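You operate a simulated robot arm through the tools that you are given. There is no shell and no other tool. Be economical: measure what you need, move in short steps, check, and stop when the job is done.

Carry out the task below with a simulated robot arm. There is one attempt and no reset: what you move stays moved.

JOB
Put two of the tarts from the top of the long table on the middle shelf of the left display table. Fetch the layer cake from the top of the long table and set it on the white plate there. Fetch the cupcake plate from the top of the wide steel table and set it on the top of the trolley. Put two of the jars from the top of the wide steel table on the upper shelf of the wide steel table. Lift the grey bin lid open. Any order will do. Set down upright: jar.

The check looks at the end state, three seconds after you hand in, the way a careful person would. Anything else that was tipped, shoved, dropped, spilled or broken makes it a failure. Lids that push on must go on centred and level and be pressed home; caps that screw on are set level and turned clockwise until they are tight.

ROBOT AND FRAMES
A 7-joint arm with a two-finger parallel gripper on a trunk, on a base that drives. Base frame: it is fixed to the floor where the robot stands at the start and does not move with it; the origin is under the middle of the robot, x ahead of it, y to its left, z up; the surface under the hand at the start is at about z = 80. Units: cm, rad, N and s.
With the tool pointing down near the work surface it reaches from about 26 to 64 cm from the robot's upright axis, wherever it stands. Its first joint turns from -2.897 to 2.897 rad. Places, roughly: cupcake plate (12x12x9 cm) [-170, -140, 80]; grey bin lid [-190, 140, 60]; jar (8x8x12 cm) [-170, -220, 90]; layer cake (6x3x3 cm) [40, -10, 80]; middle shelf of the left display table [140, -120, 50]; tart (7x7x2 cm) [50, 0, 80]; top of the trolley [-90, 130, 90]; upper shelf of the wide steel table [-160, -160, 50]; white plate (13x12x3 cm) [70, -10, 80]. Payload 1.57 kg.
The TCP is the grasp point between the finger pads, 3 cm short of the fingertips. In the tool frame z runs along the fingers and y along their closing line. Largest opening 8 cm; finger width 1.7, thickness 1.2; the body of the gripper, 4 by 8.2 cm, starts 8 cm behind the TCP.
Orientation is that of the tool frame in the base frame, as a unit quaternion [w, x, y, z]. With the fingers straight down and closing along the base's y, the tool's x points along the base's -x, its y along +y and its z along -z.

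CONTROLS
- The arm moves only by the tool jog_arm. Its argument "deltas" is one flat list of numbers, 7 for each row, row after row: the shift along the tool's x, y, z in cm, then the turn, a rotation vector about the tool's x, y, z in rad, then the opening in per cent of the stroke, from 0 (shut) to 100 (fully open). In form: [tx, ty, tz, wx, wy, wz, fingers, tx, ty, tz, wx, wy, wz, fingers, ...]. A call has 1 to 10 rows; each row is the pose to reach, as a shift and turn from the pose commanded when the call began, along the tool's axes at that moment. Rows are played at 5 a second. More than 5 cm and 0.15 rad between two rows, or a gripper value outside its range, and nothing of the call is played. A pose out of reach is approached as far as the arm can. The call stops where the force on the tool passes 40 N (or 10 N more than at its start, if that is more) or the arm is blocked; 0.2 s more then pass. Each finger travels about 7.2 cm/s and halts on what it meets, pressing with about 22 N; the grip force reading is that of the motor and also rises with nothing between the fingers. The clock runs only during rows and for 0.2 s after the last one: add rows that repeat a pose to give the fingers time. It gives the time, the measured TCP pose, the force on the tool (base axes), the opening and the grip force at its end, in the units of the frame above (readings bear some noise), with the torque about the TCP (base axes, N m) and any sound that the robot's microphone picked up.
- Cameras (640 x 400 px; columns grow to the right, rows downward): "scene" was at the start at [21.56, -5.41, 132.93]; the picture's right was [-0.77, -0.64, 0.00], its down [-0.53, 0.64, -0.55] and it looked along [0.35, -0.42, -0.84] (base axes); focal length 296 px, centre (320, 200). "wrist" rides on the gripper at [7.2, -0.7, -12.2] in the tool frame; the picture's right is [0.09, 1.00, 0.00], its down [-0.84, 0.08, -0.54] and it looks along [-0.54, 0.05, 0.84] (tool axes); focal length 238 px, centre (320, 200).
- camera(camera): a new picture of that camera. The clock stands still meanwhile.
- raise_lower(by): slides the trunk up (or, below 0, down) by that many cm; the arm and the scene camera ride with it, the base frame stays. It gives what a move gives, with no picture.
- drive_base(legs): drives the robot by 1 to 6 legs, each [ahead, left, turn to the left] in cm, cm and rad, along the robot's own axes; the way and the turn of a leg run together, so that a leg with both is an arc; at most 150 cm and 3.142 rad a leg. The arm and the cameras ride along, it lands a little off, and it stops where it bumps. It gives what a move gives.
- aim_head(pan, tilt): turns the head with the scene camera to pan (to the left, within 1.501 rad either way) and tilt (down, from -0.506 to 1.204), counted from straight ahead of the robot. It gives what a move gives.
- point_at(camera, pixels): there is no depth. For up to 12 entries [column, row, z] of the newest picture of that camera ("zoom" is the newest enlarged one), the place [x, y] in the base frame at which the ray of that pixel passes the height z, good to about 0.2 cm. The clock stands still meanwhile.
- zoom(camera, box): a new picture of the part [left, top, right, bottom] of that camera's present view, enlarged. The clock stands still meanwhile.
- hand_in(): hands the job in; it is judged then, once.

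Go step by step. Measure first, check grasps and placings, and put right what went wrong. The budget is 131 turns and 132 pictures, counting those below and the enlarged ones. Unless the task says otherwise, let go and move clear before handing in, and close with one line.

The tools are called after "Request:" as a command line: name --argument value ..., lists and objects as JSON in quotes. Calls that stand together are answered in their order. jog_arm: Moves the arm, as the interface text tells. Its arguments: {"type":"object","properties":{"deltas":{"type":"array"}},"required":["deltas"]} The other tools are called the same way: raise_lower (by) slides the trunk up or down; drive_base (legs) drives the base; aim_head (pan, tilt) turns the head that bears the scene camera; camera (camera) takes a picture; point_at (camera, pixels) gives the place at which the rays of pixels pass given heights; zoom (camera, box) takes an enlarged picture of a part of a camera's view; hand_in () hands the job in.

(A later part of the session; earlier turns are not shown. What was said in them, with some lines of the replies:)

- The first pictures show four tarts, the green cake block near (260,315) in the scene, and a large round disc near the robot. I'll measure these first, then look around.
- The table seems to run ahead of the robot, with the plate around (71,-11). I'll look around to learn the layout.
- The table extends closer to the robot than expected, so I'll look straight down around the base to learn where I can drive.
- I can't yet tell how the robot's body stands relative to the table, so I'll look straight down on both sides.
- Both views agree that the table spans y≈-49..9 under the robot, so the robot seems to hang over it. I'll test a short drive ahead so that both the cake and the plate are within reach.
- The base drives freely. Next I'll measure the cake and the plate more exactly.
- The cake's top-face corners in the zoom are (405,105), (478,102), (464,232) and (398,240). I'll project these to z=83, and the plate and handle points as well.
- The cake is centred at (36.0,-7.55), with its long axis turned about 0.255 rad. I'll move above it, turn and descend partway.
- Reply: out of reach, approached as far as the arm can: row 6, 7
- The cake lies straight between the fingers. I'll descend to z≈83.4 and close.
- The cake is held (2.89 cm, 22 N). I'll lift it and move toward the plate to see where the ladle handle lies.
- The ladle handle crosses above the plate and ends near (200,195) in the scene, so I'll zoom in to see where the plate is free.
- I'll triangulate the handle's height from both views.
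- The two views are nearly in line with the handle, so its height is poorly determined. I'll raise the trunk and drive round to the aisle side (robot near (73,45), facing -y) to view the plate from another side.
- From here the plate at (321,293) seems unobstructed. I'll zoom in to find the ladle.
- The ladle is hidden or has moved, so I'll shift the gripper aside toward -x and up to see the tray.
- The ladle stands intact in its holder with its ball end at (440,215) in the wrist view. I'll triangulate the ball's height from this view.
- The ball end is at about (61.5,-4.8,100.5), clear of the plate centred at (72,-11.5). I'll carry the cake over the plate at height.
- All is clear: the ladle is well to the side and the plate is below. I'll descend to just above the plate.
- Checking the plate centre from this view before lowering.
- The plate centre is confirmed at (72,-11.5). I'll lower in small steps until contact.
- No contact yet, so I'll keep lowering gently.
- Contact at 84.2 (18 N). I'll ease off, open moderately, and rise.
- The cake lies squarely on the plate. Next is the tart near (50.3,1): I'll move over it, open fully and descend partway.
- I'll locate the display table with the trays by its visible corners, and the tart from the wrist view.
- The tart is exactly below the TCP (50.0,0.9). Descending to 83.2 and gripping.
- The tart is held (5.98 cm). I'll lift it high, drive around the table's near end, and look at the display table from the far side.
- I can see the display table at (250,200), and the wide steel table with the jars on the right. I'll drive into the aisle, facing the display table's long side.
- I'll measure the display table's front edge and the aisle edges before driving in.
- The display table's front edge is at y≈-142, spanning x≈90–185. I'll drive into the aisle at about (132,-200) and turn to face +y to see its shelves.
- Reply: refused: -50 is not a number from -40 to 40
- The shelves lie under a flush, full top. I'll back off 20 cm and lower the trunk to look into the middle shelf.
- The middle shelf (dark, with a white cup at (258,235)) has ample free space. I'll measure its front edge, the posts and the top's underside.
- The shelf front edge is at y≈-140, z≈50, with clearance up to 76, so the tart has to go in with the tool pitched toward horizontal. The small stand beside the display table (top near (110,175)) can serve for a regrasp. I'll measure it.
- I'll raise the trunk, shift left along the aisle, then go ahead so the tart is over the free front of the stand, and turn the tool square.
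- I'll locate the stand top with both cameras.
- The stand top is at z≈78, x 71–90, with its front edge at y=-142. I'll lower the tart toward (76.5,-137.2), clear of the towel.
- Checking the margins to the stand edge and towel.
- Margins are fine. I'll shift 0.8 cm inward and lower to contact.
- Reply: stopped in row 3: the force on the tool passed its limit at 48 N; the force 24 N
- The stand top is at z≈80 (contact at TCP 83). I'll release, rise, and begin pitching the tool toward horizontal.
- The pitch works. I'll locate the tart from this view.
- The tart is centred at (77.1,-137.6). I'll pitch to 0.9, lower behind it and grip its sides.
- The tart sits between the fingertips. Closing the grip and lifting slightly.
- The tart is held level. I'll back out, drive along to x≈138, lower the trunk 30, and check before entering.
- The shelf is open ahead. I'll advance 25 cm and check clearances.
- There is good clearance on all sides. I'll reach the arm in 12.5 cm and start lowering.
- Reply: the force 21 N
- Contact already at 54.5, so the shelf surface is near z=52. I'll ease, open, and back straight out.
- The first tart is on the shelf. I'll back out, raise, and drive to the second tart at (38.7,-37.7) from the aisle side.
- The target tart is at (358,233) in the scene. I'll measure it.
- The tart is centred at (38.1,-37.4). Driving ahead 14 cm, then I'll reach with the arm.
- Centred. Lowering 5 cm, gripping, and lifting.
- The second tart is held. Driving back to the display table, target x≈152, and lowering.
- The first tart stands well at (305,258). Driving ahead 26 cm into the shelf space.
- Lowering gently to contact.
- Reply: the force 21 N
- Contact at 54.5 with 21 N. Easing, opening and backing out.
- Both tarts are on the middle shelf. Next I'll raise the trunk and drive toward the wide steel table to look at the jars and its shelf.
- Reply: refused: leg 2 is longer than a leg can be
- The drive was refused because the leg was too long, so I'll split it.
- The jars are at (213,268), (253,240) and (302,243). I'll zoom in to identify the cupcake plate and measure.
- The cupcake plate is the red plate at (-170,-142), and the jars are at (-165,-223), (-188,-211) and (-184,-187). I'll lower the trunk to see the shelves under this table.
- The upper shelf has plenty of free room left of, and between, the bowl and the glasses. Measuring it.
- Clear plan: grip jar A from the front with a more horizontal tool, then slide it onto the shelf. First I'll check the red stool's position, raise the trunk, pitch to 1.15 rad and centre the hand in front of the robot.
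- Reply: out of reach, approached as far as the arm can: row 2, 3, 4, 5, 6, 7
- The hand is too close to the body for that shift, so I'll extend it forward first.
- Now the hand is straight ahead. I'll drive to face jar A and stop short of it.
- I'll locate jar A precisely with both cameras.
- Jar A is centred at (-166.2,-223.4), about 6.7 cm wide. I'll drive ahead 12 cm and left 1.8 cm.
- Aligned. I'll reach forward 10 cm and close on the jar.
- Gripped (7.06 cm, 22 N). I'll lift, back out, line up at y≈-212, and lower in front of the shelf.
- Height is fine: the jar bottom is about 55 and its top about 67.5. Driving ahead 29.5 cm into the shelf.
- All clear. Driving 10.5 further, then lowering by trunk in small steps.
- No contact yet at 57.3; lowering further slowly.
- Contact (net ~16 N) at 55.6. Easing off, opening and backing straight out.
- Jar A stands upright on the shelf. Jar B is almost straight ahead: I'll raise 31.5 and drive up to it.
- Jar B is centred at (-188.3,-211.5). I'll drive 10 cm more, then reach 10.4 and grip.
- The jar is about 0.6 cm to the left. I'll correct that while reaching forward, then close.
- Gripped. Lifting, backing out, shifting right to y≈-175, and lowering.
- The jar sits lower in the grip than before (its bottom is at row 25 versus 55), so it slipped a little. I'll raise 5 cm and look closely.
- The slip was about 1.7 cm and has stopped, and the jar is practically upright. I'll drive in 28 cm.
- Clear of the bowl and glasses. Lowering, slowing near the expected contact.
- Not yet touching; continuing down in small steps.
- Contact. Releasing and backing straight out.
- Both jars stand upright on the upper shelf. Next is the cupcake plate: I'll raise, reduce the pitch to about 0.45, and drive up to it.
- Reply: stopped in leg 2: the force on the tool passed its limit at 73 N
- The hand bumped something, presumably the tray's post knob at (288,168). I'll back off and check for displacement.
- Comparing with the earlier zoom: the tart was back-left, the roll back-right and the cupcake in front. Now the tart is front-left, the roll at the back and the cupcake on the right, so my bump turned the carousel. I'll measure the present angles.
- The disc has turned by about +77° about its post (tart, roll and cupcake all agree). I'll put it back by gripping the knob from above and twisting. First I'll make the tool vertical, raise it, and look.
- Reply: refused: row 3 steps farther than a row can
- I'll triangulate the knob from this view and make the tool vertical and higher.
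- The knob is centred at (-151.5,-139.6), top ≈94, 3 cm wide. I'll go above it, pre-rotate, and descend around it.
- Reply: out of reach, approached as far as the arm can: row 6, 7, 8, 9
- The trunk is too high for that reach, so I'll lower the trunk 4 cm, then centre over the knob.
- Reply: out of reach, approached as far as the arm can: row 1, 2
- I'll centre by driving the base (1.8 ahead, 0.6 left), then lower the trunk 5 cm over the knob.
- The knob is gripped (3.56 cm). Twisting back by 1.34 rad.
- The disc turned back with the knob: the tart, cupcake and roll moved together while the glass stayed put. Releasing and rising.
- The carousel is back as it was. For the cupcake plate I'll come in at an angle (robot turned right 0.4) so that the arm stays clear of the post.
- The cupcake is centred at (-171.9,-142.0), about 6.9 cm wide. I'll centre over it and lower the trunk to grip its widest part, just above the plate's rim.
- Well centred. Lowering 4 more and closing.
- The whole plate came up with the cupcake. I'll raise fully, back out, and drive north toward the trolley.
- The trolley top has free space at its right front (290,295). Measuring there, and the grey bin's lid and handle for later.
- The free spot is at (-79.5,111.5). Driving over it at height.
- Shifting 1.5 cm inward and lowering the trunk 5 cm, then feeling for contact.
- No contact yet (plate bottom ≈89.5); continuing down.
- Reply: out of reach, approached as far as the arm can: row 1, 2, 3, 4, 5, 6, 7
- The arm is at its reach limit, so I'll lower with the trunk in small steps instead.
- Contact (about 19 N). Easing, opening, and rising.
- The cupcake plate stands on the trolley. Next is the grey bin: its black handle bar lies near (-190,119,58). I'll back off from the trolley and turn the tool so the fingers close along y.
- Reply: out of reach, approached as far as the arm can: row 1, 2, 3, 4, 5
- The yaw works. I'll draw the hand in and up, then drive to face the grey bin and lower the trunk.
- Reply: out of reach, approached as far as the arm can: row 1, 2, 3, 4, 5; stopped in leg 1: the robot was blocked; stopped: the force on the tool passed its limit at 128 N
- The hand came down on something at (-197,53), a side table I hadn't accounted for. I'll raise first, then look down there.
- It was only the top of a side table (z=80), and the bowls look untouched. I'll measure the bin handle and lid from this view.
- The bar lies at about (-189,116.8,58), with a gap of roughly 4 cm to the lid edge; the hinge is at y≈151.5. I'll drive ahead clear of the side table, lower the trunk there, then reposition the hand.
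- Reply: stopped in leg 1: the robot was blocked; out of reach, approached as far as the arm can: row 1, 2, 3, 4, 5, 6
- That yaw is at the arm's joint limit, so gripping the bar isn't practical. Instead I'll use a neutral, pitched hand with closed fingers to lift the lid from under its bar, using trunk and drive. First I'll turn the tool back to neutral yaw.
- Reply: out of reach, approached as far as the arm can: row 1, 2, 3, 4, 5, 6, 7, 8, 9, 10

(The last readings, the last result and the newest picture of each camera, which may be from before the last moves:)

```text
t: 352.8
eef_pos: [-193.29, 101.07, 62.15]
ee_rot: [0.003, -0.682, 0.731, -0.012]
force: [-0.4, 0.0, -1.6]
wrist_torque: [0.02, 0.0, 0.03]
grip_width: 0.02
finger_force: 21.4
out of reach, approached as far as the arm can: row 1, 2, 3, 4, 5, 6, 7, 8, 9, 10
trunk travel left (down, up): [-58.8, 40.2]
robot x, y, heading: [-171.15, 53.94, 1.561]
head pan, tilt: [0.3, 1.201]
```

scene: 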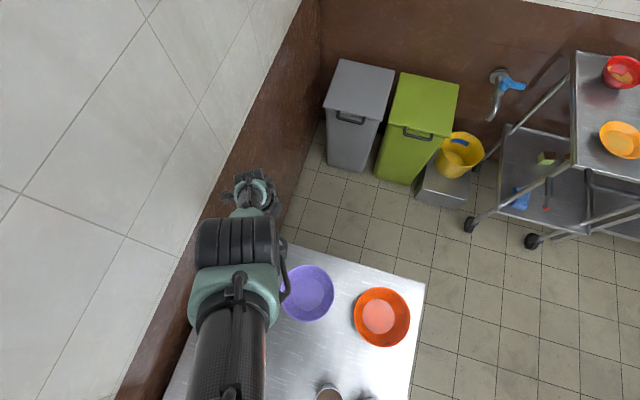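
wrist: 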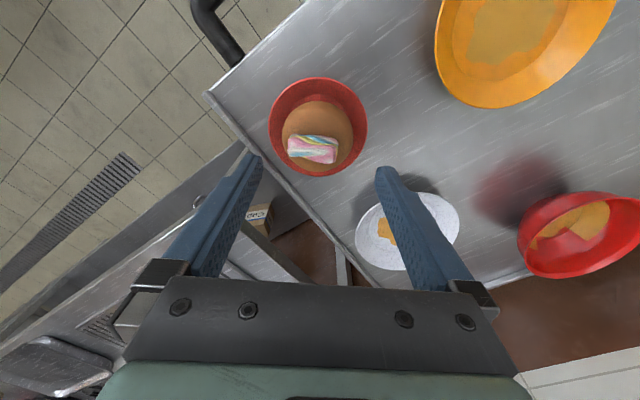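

Yaw is neutral again. Now pitching the hand to about 1.2 rad.

Request:
jog_arm --deltas '[0, -0.5, 0, 0, -0.145, 0, 0, 0, -1, 0, 0, -0.29, 0, 0, 0, -1.5, 0, 0, -0.435, 0, 0, 0, -2, 0, 0, -0.58, 0, 0, 0, -2.5, 0, 0, -0.725, 0, 0, 0, -3, 0, 0, -0.87, 0, 0, 0, -3.5, 0, 0, -1.015, 0, 0, 0, -4, 0, 0, -1.16, 0, 0, 0, -4, 0, 0, -1.2, 0, 0]'

```text
t: 354.8
eef_pos: [-189.78, 101.32, 60.33]
ee_rot: [0.413, -0.572, 0.598, 0.38]
force: [-0.2, -1.0, 0.1]
wrist_torque: [-0.03, -0.03, 0.04]
grip_width: 0.0
finger_force: 21.6
out of reach, approached as far as the arm can: row 1, 2, 3, 4, 5, 6, 7, 8, 9
trunk travel left (down, up): [-58.8, 40.2]
robot x, y, heading: [-170.59, 53.45, 1.556]
head pan, tilt: [0.3, 1.201]
```

The hand is pitched correctly. Lowering 5.2 cm and advancing to just short of the bar to check.

Request:
raise_lower --by -5.2

Request:
drive_base --legs '[[9, 0, 0]]'

Request:
camera --camera "wrist"

```text
t: 355.7
eef_pos: [-189.86, 101.38, 55.19]
ee_rot: [0.413, -0.572, 0.598, 0.379]
force: [-0.2, 0.4, -0.7]
wrist_torque: [0.01, 0.02, -0.01]
grip_width: 0.01
finger_force: 21.3
trunk travel left (down, up): [-53.6, 45.4]
robot x, y, heading: [-170.9, 53.38, 1.563]
head pan, tilt: [0.3, 1.201]
```

```text
t: 356.8
eef_pos: [-189.74, 110.25, 55.1]
ee_rot: [0.413, -0.572, 0.598, 0.38]
force: [0.7, -0.1, 1.0]
wrist_torque: [0.03, 0.02, -0.02]
grip_width: 0.0
finger_force: 21.4
trunk travel left (down, up): [-53.6, 45.4]
robot x, y, heading: [-170.54, 62.5, 1.558]
head pan, tilt: [0.3, 1.201]
```

```text
4 pictures are left
```

wrist: 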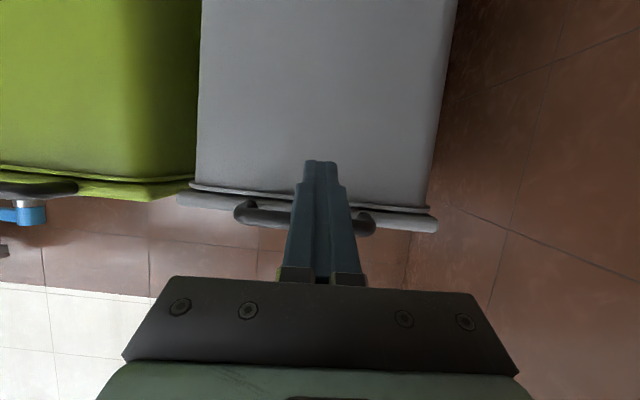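

The closed fingers point below the bar, which spans (240,212)–(372,228). I'll check the bar's height by projection.

Request:
point_at --camera "wrist" --pixels '[[265, 216, 56], [265, 216, 57], [265, 216, 58], [265, 216, 59], [265, 205, 57], [265, 225, 58], [300, 192, 56], [230, 190, 56]]'

```text
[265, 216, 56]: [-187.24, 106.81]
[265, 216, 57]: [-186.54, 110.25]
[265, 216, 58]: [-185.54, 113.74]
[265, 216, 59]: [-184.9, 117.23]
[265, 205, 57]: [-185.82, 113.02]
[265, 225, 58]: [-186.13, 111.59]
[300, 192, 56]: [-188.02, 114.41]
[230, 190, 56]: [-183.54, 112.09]
```

The bar is at z≈59, so the fingers pass well below. I'll advance 5.8 cm and raise 9 cm to lift the lid.

Request:
drive_base --legs '[[5.8, 0, 0]]'

Request:
raise_lower --by 9

```text
t: 357.8
eef_pos: [-189.73, 116.11, 55.11]
ee_rot: [0.413, -0.572, 0.598, 0.38]
force: [-0.4, -0.3, 0.6]
wrist_torque: [0.0, -0.01, 0.0]
grip_width: 0.01
finger_force: 21.1
trunk travel left (down, up): [-53.6, 45.4]
robot x, y, heading: [-170.79, 68.76, 1.559]
head pan, tilt: [0.3, 1.201]
```

```text
t: 359.0
eef_pos: [-189.67, 116.16, 64.19]
ee_rot: [0.413, -0.572, 0.598, 0.379]
force: [-0.3, 0.2, 0.3]
wrist_torque: [-0.01, 0.03, 0.01]
grip_width: 0.02
finger_force: 21.2
trunk travel left (down, up): [-62.6, 36.4]
robot x, y, heading: [-170.69, 68.12, 1.56]
head pan, tilt: [0.3, 1.201]
```

No load was felt; I need one look to see whether the lid rose.

Request:
camera --camera "wrist"

```text
3 pictures are left
```

wrist: 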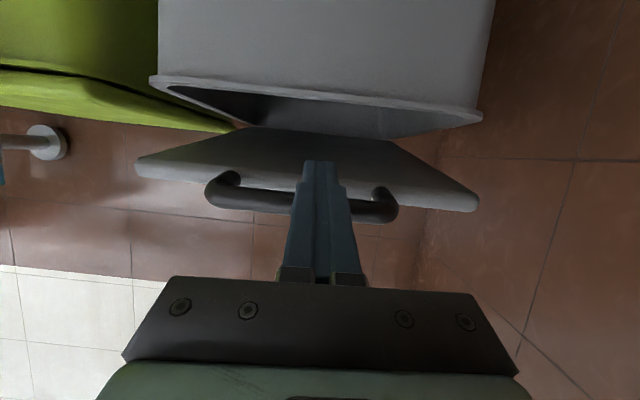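

The lid is riding up on the fingers (its underside is visible at (290,160)). I'll follow its arc with alternating small advances and raises.

Request:
drive_base --legs '[[2.5, 0, 0]]'

Request:
raise_lower --by 5

Request:
drive_base --legs '[[1.7, 0, 0]]'

Request:
raise_lower --by 5

Request:
drive_base --legs '[[3, 0, 0]]'

Request:
raise_lower --by 5

```text
t: 359.8
eef_pos: [-189.74, 118.69, 64.12]
ee_rot: [0.413, -0.573, 0.598, 0.379]
force: [0.1, 0.6, 0.6]
wrist_torque: [0.0, -0.02, 0.01]
grip_width: 0.0
finger_force: 21.3
trunk travel left (down, up): [-62.6, 36.4]
robot x, y, heading: [-170.36, 71.04, 1.56]
head pan, tilt: [0.3, 1.201]
```

```text
t: 360.8
eef_pos: [-189.66, 118.66, 69.29]
ee_rot: [0.413, -0.572, 0.598, 0.379]
force: [-0.2, -0.7, 0.0]
wrist_torque: [0.0, -0.01, 0.0]
grip_width: 0.01
finger_force: 21.4
trunk travel left (down, up): [-67.6, 31.4]
robot x, y, heading: [-170.19, 70.85, 1.563]
head pan, tilt: [0.3, 1.201]
```

```text
t: 361.5
eef_pos: [-189.58, 120.36, 69.19]
ee_rot: [0.413, -0.572, 0.598, 0.379]
force: [0.0, 0.5, 0.2]
wrist_torque: [-0.02, 0.03, -0.02]
grip_width: 0.0
finger_force: 21.0
trunk travel left (down, up): [-67.6, 31.4]
robot x, y, heading: [-170.54, 72.97, 1.566]
head pan, tilt: [0.3, 1.201]
```

```text
t: 362.4
eef_pos: [-189.71, 120.39, 74.18]
ee_rot: [0.413, -0.572, 0.598, 0.38]
force: [0.6, 0.0, -0.7]
wrist_torque: [-0.02, -0.01, -0.03]
grip_width: 0.03
finger_force: 21.2
trunk travel left (down, up): [-72.6, 26.4]
robot x, y, heading: [-170.48, 72.57, 1.563]
head pan, tilt: [0.3, 1.201]
```

```text
t: 363.2
eef_pos: [-189.5, 120.79, 74.07]
ee_rot: [0.413, -0.575, 0.595, 0.381]
force: [0.4, -15.4, 7.9]
wrist_torque: [0.31, 0.02, 0.12]
grip_width: 0.02
finger_force: 21.5
trunk travel left (down, up): [-72.6, 26.4]
robot x, y, heading: [-170.2, 73.5, 1.563]
head pan, tilt: [0.3, 1.201]
stopped in leg 1: the force on the tool passed its limit at 78 N (the readings are from after the stop); the commanded pose is now the measured one
```

```text
t: 364.2
eef_pos: [-189.65, 120.82, 79.14]
ee_rot: [0.414, -0.573, 0.596, 0.38]
force: [-0.6, 0.2, -0.6]
wrist_torque: [-0.01, 0.0, -0.01]
grip_width: 0.0
finger_force: 21.1
trunk travel left (down, up): [-77.6, 21.4]
robot x, y, heading: [-170.61, 73.81, 1.562]
head pan, tilt: [0.3, 1.201]
```

A push force showed up at the fifth step, so I'll check the lid before going on.

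Request:
camera --camera "wrist"

```text
2 pictures are left
```

wrist: 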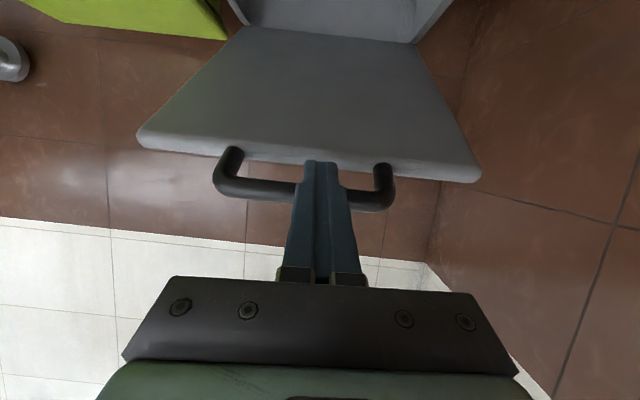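

The lid is at about 37° with the fingertips inside the handle loop, touching the lid's edge. Continuing along the arc in smaller steps.

Request:
drive_base --legs '[[1.8, 0, 0]]'

Request:
raise_lower --by 2.5

Request:
drive_base --legs '[[2, 0, 0]]'

Request:
raise_lower --by 2.5

Request:
drive_base --legs '[[2.4, 0, 0]]'

Request:
raise_lower --by 2.2

Request:
drive_base --legs '[[3, 0, 0]]'

Request:
raise_lower --by 2

```text
t: 364.9
eef_pos: [-189.74, 122.74, 79.18]
ee_rot: [0.414, -0.574, 0.596, 0.38]
force: [-0.3, -0.5, -0.4]
wrist_torque: [-0.01, 0.01, 0.03]
grip_width: 0.0
finger_force: 21.3
trunk travel left (down, up): [-77.6, 21.4]
robot x, y, heading: [-170.34, 75.74, 1.56]
head pan, tilt: [0.3, 1.201]
```

```text
t: 365.6
eef_pos: [-189.69, 122.84, 81.56]
ee_rot: [0.413, -0.575, 0.595, 0.38]
force: [-0.5, 0.3, -0.5]
wrist_torque: [0.02, 0.02, 0.04]
grip_width: 0.0
finger_force: 21.4
trunk travel left (down, up): [-80.1, 18.9]
robot x, y, heading: [-170.73, 75.38, 1.563]
head pan, tilt: [0.3, 1.201]
```

```text
t: 366.4
eef_pos: [-189.65, 124.6, 81.6]
ee_rot: [0.413, -0.574, 0.595, 0.381]
force: [0.4, 0.5, -0.6]
wrist_torque: [0.0, 0.04, 0.0]
grip_width: 0.0
finger_force: 21.0
trunk travel left (down, up): [-80.1, 18.9]
robot x, y, heading: [-170.79, 77.17, 1.564]
head pan, tilt: [0.3, 1.201]
```

```text
t: 367.1
eef_pos: [-189.73, 124.83, 84.03]
ee_rot: [0.413, -0.574, 0.596, 0.38]
force: [0.7, -0.5, 0.2]
wrist_torque: [-0.01, 0.0, 0.03]
grip_width: 0.01
finger_force: 21.7
trunk travel left (down, up): [-82.6, 16.4]
robot x, y, heading: [-170.71, 77.57, 1.562]
head pan, tilt: [0.3, 1.201]
```

```text
t: 367.9
eef_pos: [-189.63, 126.99, 84.04]
ee_rot: [0.415, -0.573, 0.596, 0.38]
force: [0.4, -0.6, -0.4]
wrist_torque: [0.0, 0.01, -0.02]
grip_width: 0.0
finger_force: 20.9
trunk travel left (down, up): [-82.6, 16.4]
robot x, y, heading: [-170.3, 79.68, 1.56]
head pan, tilt: [0.3, 1.201]
```

```text
t: 368.6
eef_pos: [-189.69, 126.99, 86.23]
ee_rot: [0.415, -0.573, 0.596, 0.38]
force: [0.4, -0.1, 0.3]
wrist_torque: [-0.01, -0.01, -0.01]
grip_width: 0.0
finger_force: 21.3
trunk travel left (down, up): [-84.8, 14.2]
robot x, y, heading: [-170.74, 79.52, 1.562]
head pan, tilt: [0.3, 1.201]
```

```text
t: 369.5
eef_pos: [-189.64, 129.93, 86.13]
ee_rot: [0.413, -0.575, 0.595, 0.381]
force: [0.1, -0.9, 0.1]
wrist_torque: [-0.01, 0.01, 0.02]
grip_width: 0.0
finger_force: 20.7
trunk travel left (down, up): [-84.8, 14.2]
robot x, y, heading: [-170.29, 83.09, 1.565]
head pan, tilt: [0.3, 1.201]
```

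```text
t: 370.1
eef_pos: [-189.65, 129.92, 88.45]
ee_rot: [0.414, -0.574, 0.595, 0.381]
force: [-0.2, -0.2, 0.2]
wrist_torque: [-0.02, 0.02, 0.01]
grip_width: 0.02
finger_force: 21.5
trunk travel left (down, up): [-86.8, 12.2]
robot x, y, heading: [-170.44, 82.54, 1.564]
head pan, tilt: [0.3, 1.201]
```

Following well (lid ≈59°). Now I'll push forward under the lid to bring it to vertical and beyond.

Request:
drive_base --legs '[[4, 0, 0]]'

Request:
drive_base --legs '[[4, 0, 0]]'

Request:
drive_base --legs '[[4, 0, 0]]'

Request:
drive_base --legs '[[3, 0, 0]]'

```text
t: 371.0
eef_pos: [-189.45, 134.16, 88.23]
ee_rot: [0.414, -0.574, 0.596, 0.379]
force: [0.7, 0.0, 0.7]
wrist_torque: [0.01, -0.02, 0.0]
grip_width: 0.0
finger_force: 21.8
trunk travel left (down, up): [-86.8, 12.2]
robot x, y, heading: [-170.37, 86.91, 1.567]
head pan, tilt: [0.3, 1.201]
```

```text
t: 371.9
eef_pos: [-189.51, 137.18, 89.24]
ee_rot: [0.428, -0.565, 0.589, 0.389]
force: [4.0, -8.8, 27.5]
wrist_torque: [0.52, -0.09, -0.06]
grip_width: 0.0
finger_force: 21.1
trunk travel left (down, up): [-86.8, 12.2]
robot x, y, heading: [-170.27, 89.52, 1.558]
head pan, tilt: [0.3, 1.201]
stopped in leg 1: the force on the tool passed its limit at 55 N (the readings are from after the stop); the commanded pose is now the measured one
```

```text
t: 372.8
eef_pos: [-189.46, 139.45, 90.06]
ee_rot: [0.438, -0.559, 0.584, 0.394]
force: [5.7, -6.6, 30.4]
wrist_torque: [0.66, -0.05, -0.32]
grip_width: 0.01
finger_force: 21.2
trunk travel left (down, up): [-86.8, 12.2]
robot x, y, heading: [-170.35, 91.69, 1.56]
head pan, tilt: [0.3, 1.201]
stopped in leg 1: the force on the tool passed its limit at 49 N (the readings are from after the stop); the commanded pose is now the measured one
```

```text
t: 373.7
eef_pos: [-189.55, 142.01, 90.52]
ee_rot: [0.446, -0.553, 0.58, 0.398]
force: [4.0, -2.4, 24.0]
wrist_torque: [0.54, -0.01, -0.38]
grip_width: 0.01
finger_force: 21.7
trunk travel left (down, up): [-86.8, 12.2]
robot x, y, heading: [-170.08, 93.85, 1.561]
head pan, tilt: [0.3, 1.201]
stopped in leg 1: the force on the tool passed its limit at 49 N (the readings are from after the stop); the commanded pose is now the measured one
```

The lid edge is now pressing up on the fingers, which have passed through the handle loop (lid ≈75°). I'll withdraw slightly, lower so the tips sit under the lid, and push on its underside.

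Request:
raise_lower --by 1.5

Request:
drive_base --legs '[[-5, 0, 0]]'

Request:
raise_lower --by -7

Request:
camera --camera "wrist"

```text
t: 374.3
eef_pos: [-189.6, 141.76, 91.39]
ee_rot: [0.439, -0.56, 0.582, 0.394]
force: [-0.4, 0.4, -13.4]
wrist_torque: [-0.37, 0.07, 0.03]
grip_width: 0.0
finger_force: 21.2
trunk travel left (down, up): [-88.3, 10.7]
robot x, y, heading: [-169.93, 93.72, 1.558]
head pan, tilt: [0.3, 1.201]
```

```text
t: 375.2
eef_pos: [-189.66, 136.8, 91.68]
ee_rot: [0.442, -0.557, 0.581, 0.395]
force: [-0.6, -0.2, -0.1]
wrist_torque: [-0.01, 0.0, 0.02]
grip_width: 0.0
finger_force: 21.5
trunk travel left (down, up): [-88.3, 10.7]
robot x, y, heading: [-170.57, 88.62, 1.565]
head pan, tilt: [0.3, 1.201]
```

```text
t: 376.3
eef_pos: [-189.59, 136.7, 84.65]
ee_rot: [0.442, -0.557, 0.581, 0.395]
force: [0.4, -1.0, -1.2]
wrist_torque: [0.03, 0.0, 0.0]
grip_width: 0.02
finger_force: 21.7
trunk travel left (down, up): [-81.3, 17.7]
robot x, y, heading: [-170.3, 88.74, 1.565]
head pan, tilt: [0.3, 1.201]
```

```text
1 pictures are left
```

wrist: 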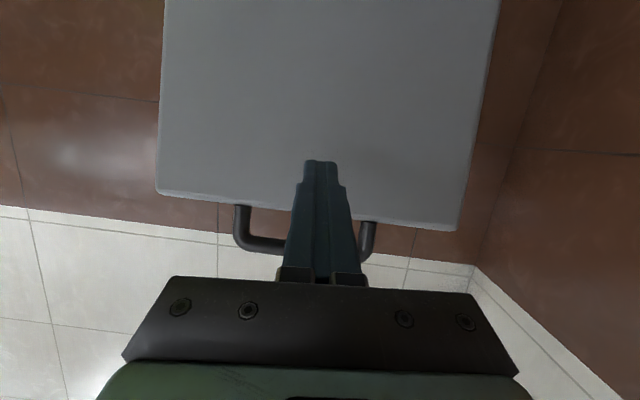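

The lid stands steep with the fingertips in front of its underside. Pushing forward to open it fully.

Request:
drive_base --legs '[[5, 0, 0]]'

Request:
drive_base --legs '[[4, 0, 0]]'

Request:
drive_base --legs '[[3, 0, 0]]'

```text
t: 377.2
eef_pos: [-189.74, 141.68, 84.79]
ee_rot: [0.441, -0.558, 0.581, 0.395]
force: [-0.5, 0.4, -0.1]
wrist_torque: [-0.02, -0.01, -0.05]
grip_width: 0.0
finger_force: 21.2
trunk travel left (down, up): [-81.3, 17.7]
robot x, y, heading: [-170.14, 93.47, 1.562]
head pan, tilt: [0.3, 1.201]
```

```text
t: 378.1
eef_pos: [-189.45, 145.67, 84.59]
ee_rot: [0.442, -0.557, 0.581, 0.396]
force: [-0.5, -0.5, 0.0]
wrist_torque: [0.02, -0.01, 0.03]
grip_width: 0.0
finger_force: 21.4
trunk travel left (down, up): [-81.3, 17.7]
robot x, y, heading: [-170.58, 97.66, 1.565]
head pan, tilt: [0.3, 1.201]
```

```text
t: 379.1
eef_pos: [-189.47, 147.93, 84.6]
ee_rot: [0.444, -0.557, 0.578, 0.398]
force: [0.5, -8.4, 6.2]
wrist_torque: [0.17, 0.04, 0.08]
grip_width: 0.0
finger_force: 21.1
trunk travel left (down, up): [-81.3, 17.7]
robot x, y, heading: [-170.4, 100.42, 1.565]
head pan, tilt: [0.3, 1.201]
stopped in leg 1: the force on the tool passed its limit at 87 N (the readings are from after the stop); the commanded pose is now the measured one
5 turns are left
```

The lid is at its stop. I'll back straight out and use the last picture to check that it stays open.

Request:
drive_base --legs '[[-36, 0, 0]]'

Request:
camera --camera "wrist"

```text
t: 381.4
eef_pos: [-189.77, 111.21, 84.52]
ee_rot: [0.444, -0.556, 0.58, 0.396]
force: [-0.1, -0.9, -0.5]
wrist_torque: [0.01, -0.03, 0.0]
grip_width: 0.0
finger_force: 21.5
trunk travel left (down, up): [-81.3, 17.7]
robot x, y, heading: [-170.45, 63.32, 1.561]
head pan, tilt: [0.3, 1.201]
```

```text
0 pictures are left
4 turns are left
```

wrist: 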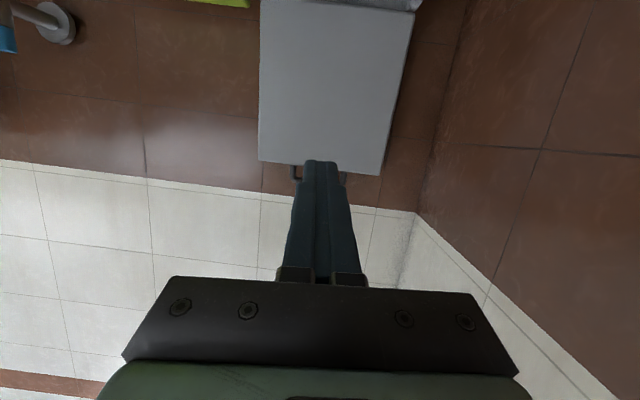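

The last picture shows the bin lid standing open on its own, with the hand clear of it. Everything on the list is placed, so I'm handing in.

Request:
hand_in

```text
The job is handed in.
```

I finished all five parts of the job and handed it in: two tarts on the middle shelf, the cake on the plate, the cupcake plate on the trolley, two jars upright on the upper shelf, and the grey bin lid open. There were two bumps on the way: I turned the carousel on the wide steel table and turned it back to about where it was, and the hand pressed hard (128 N) on a side table, where nothing I could see had moved.
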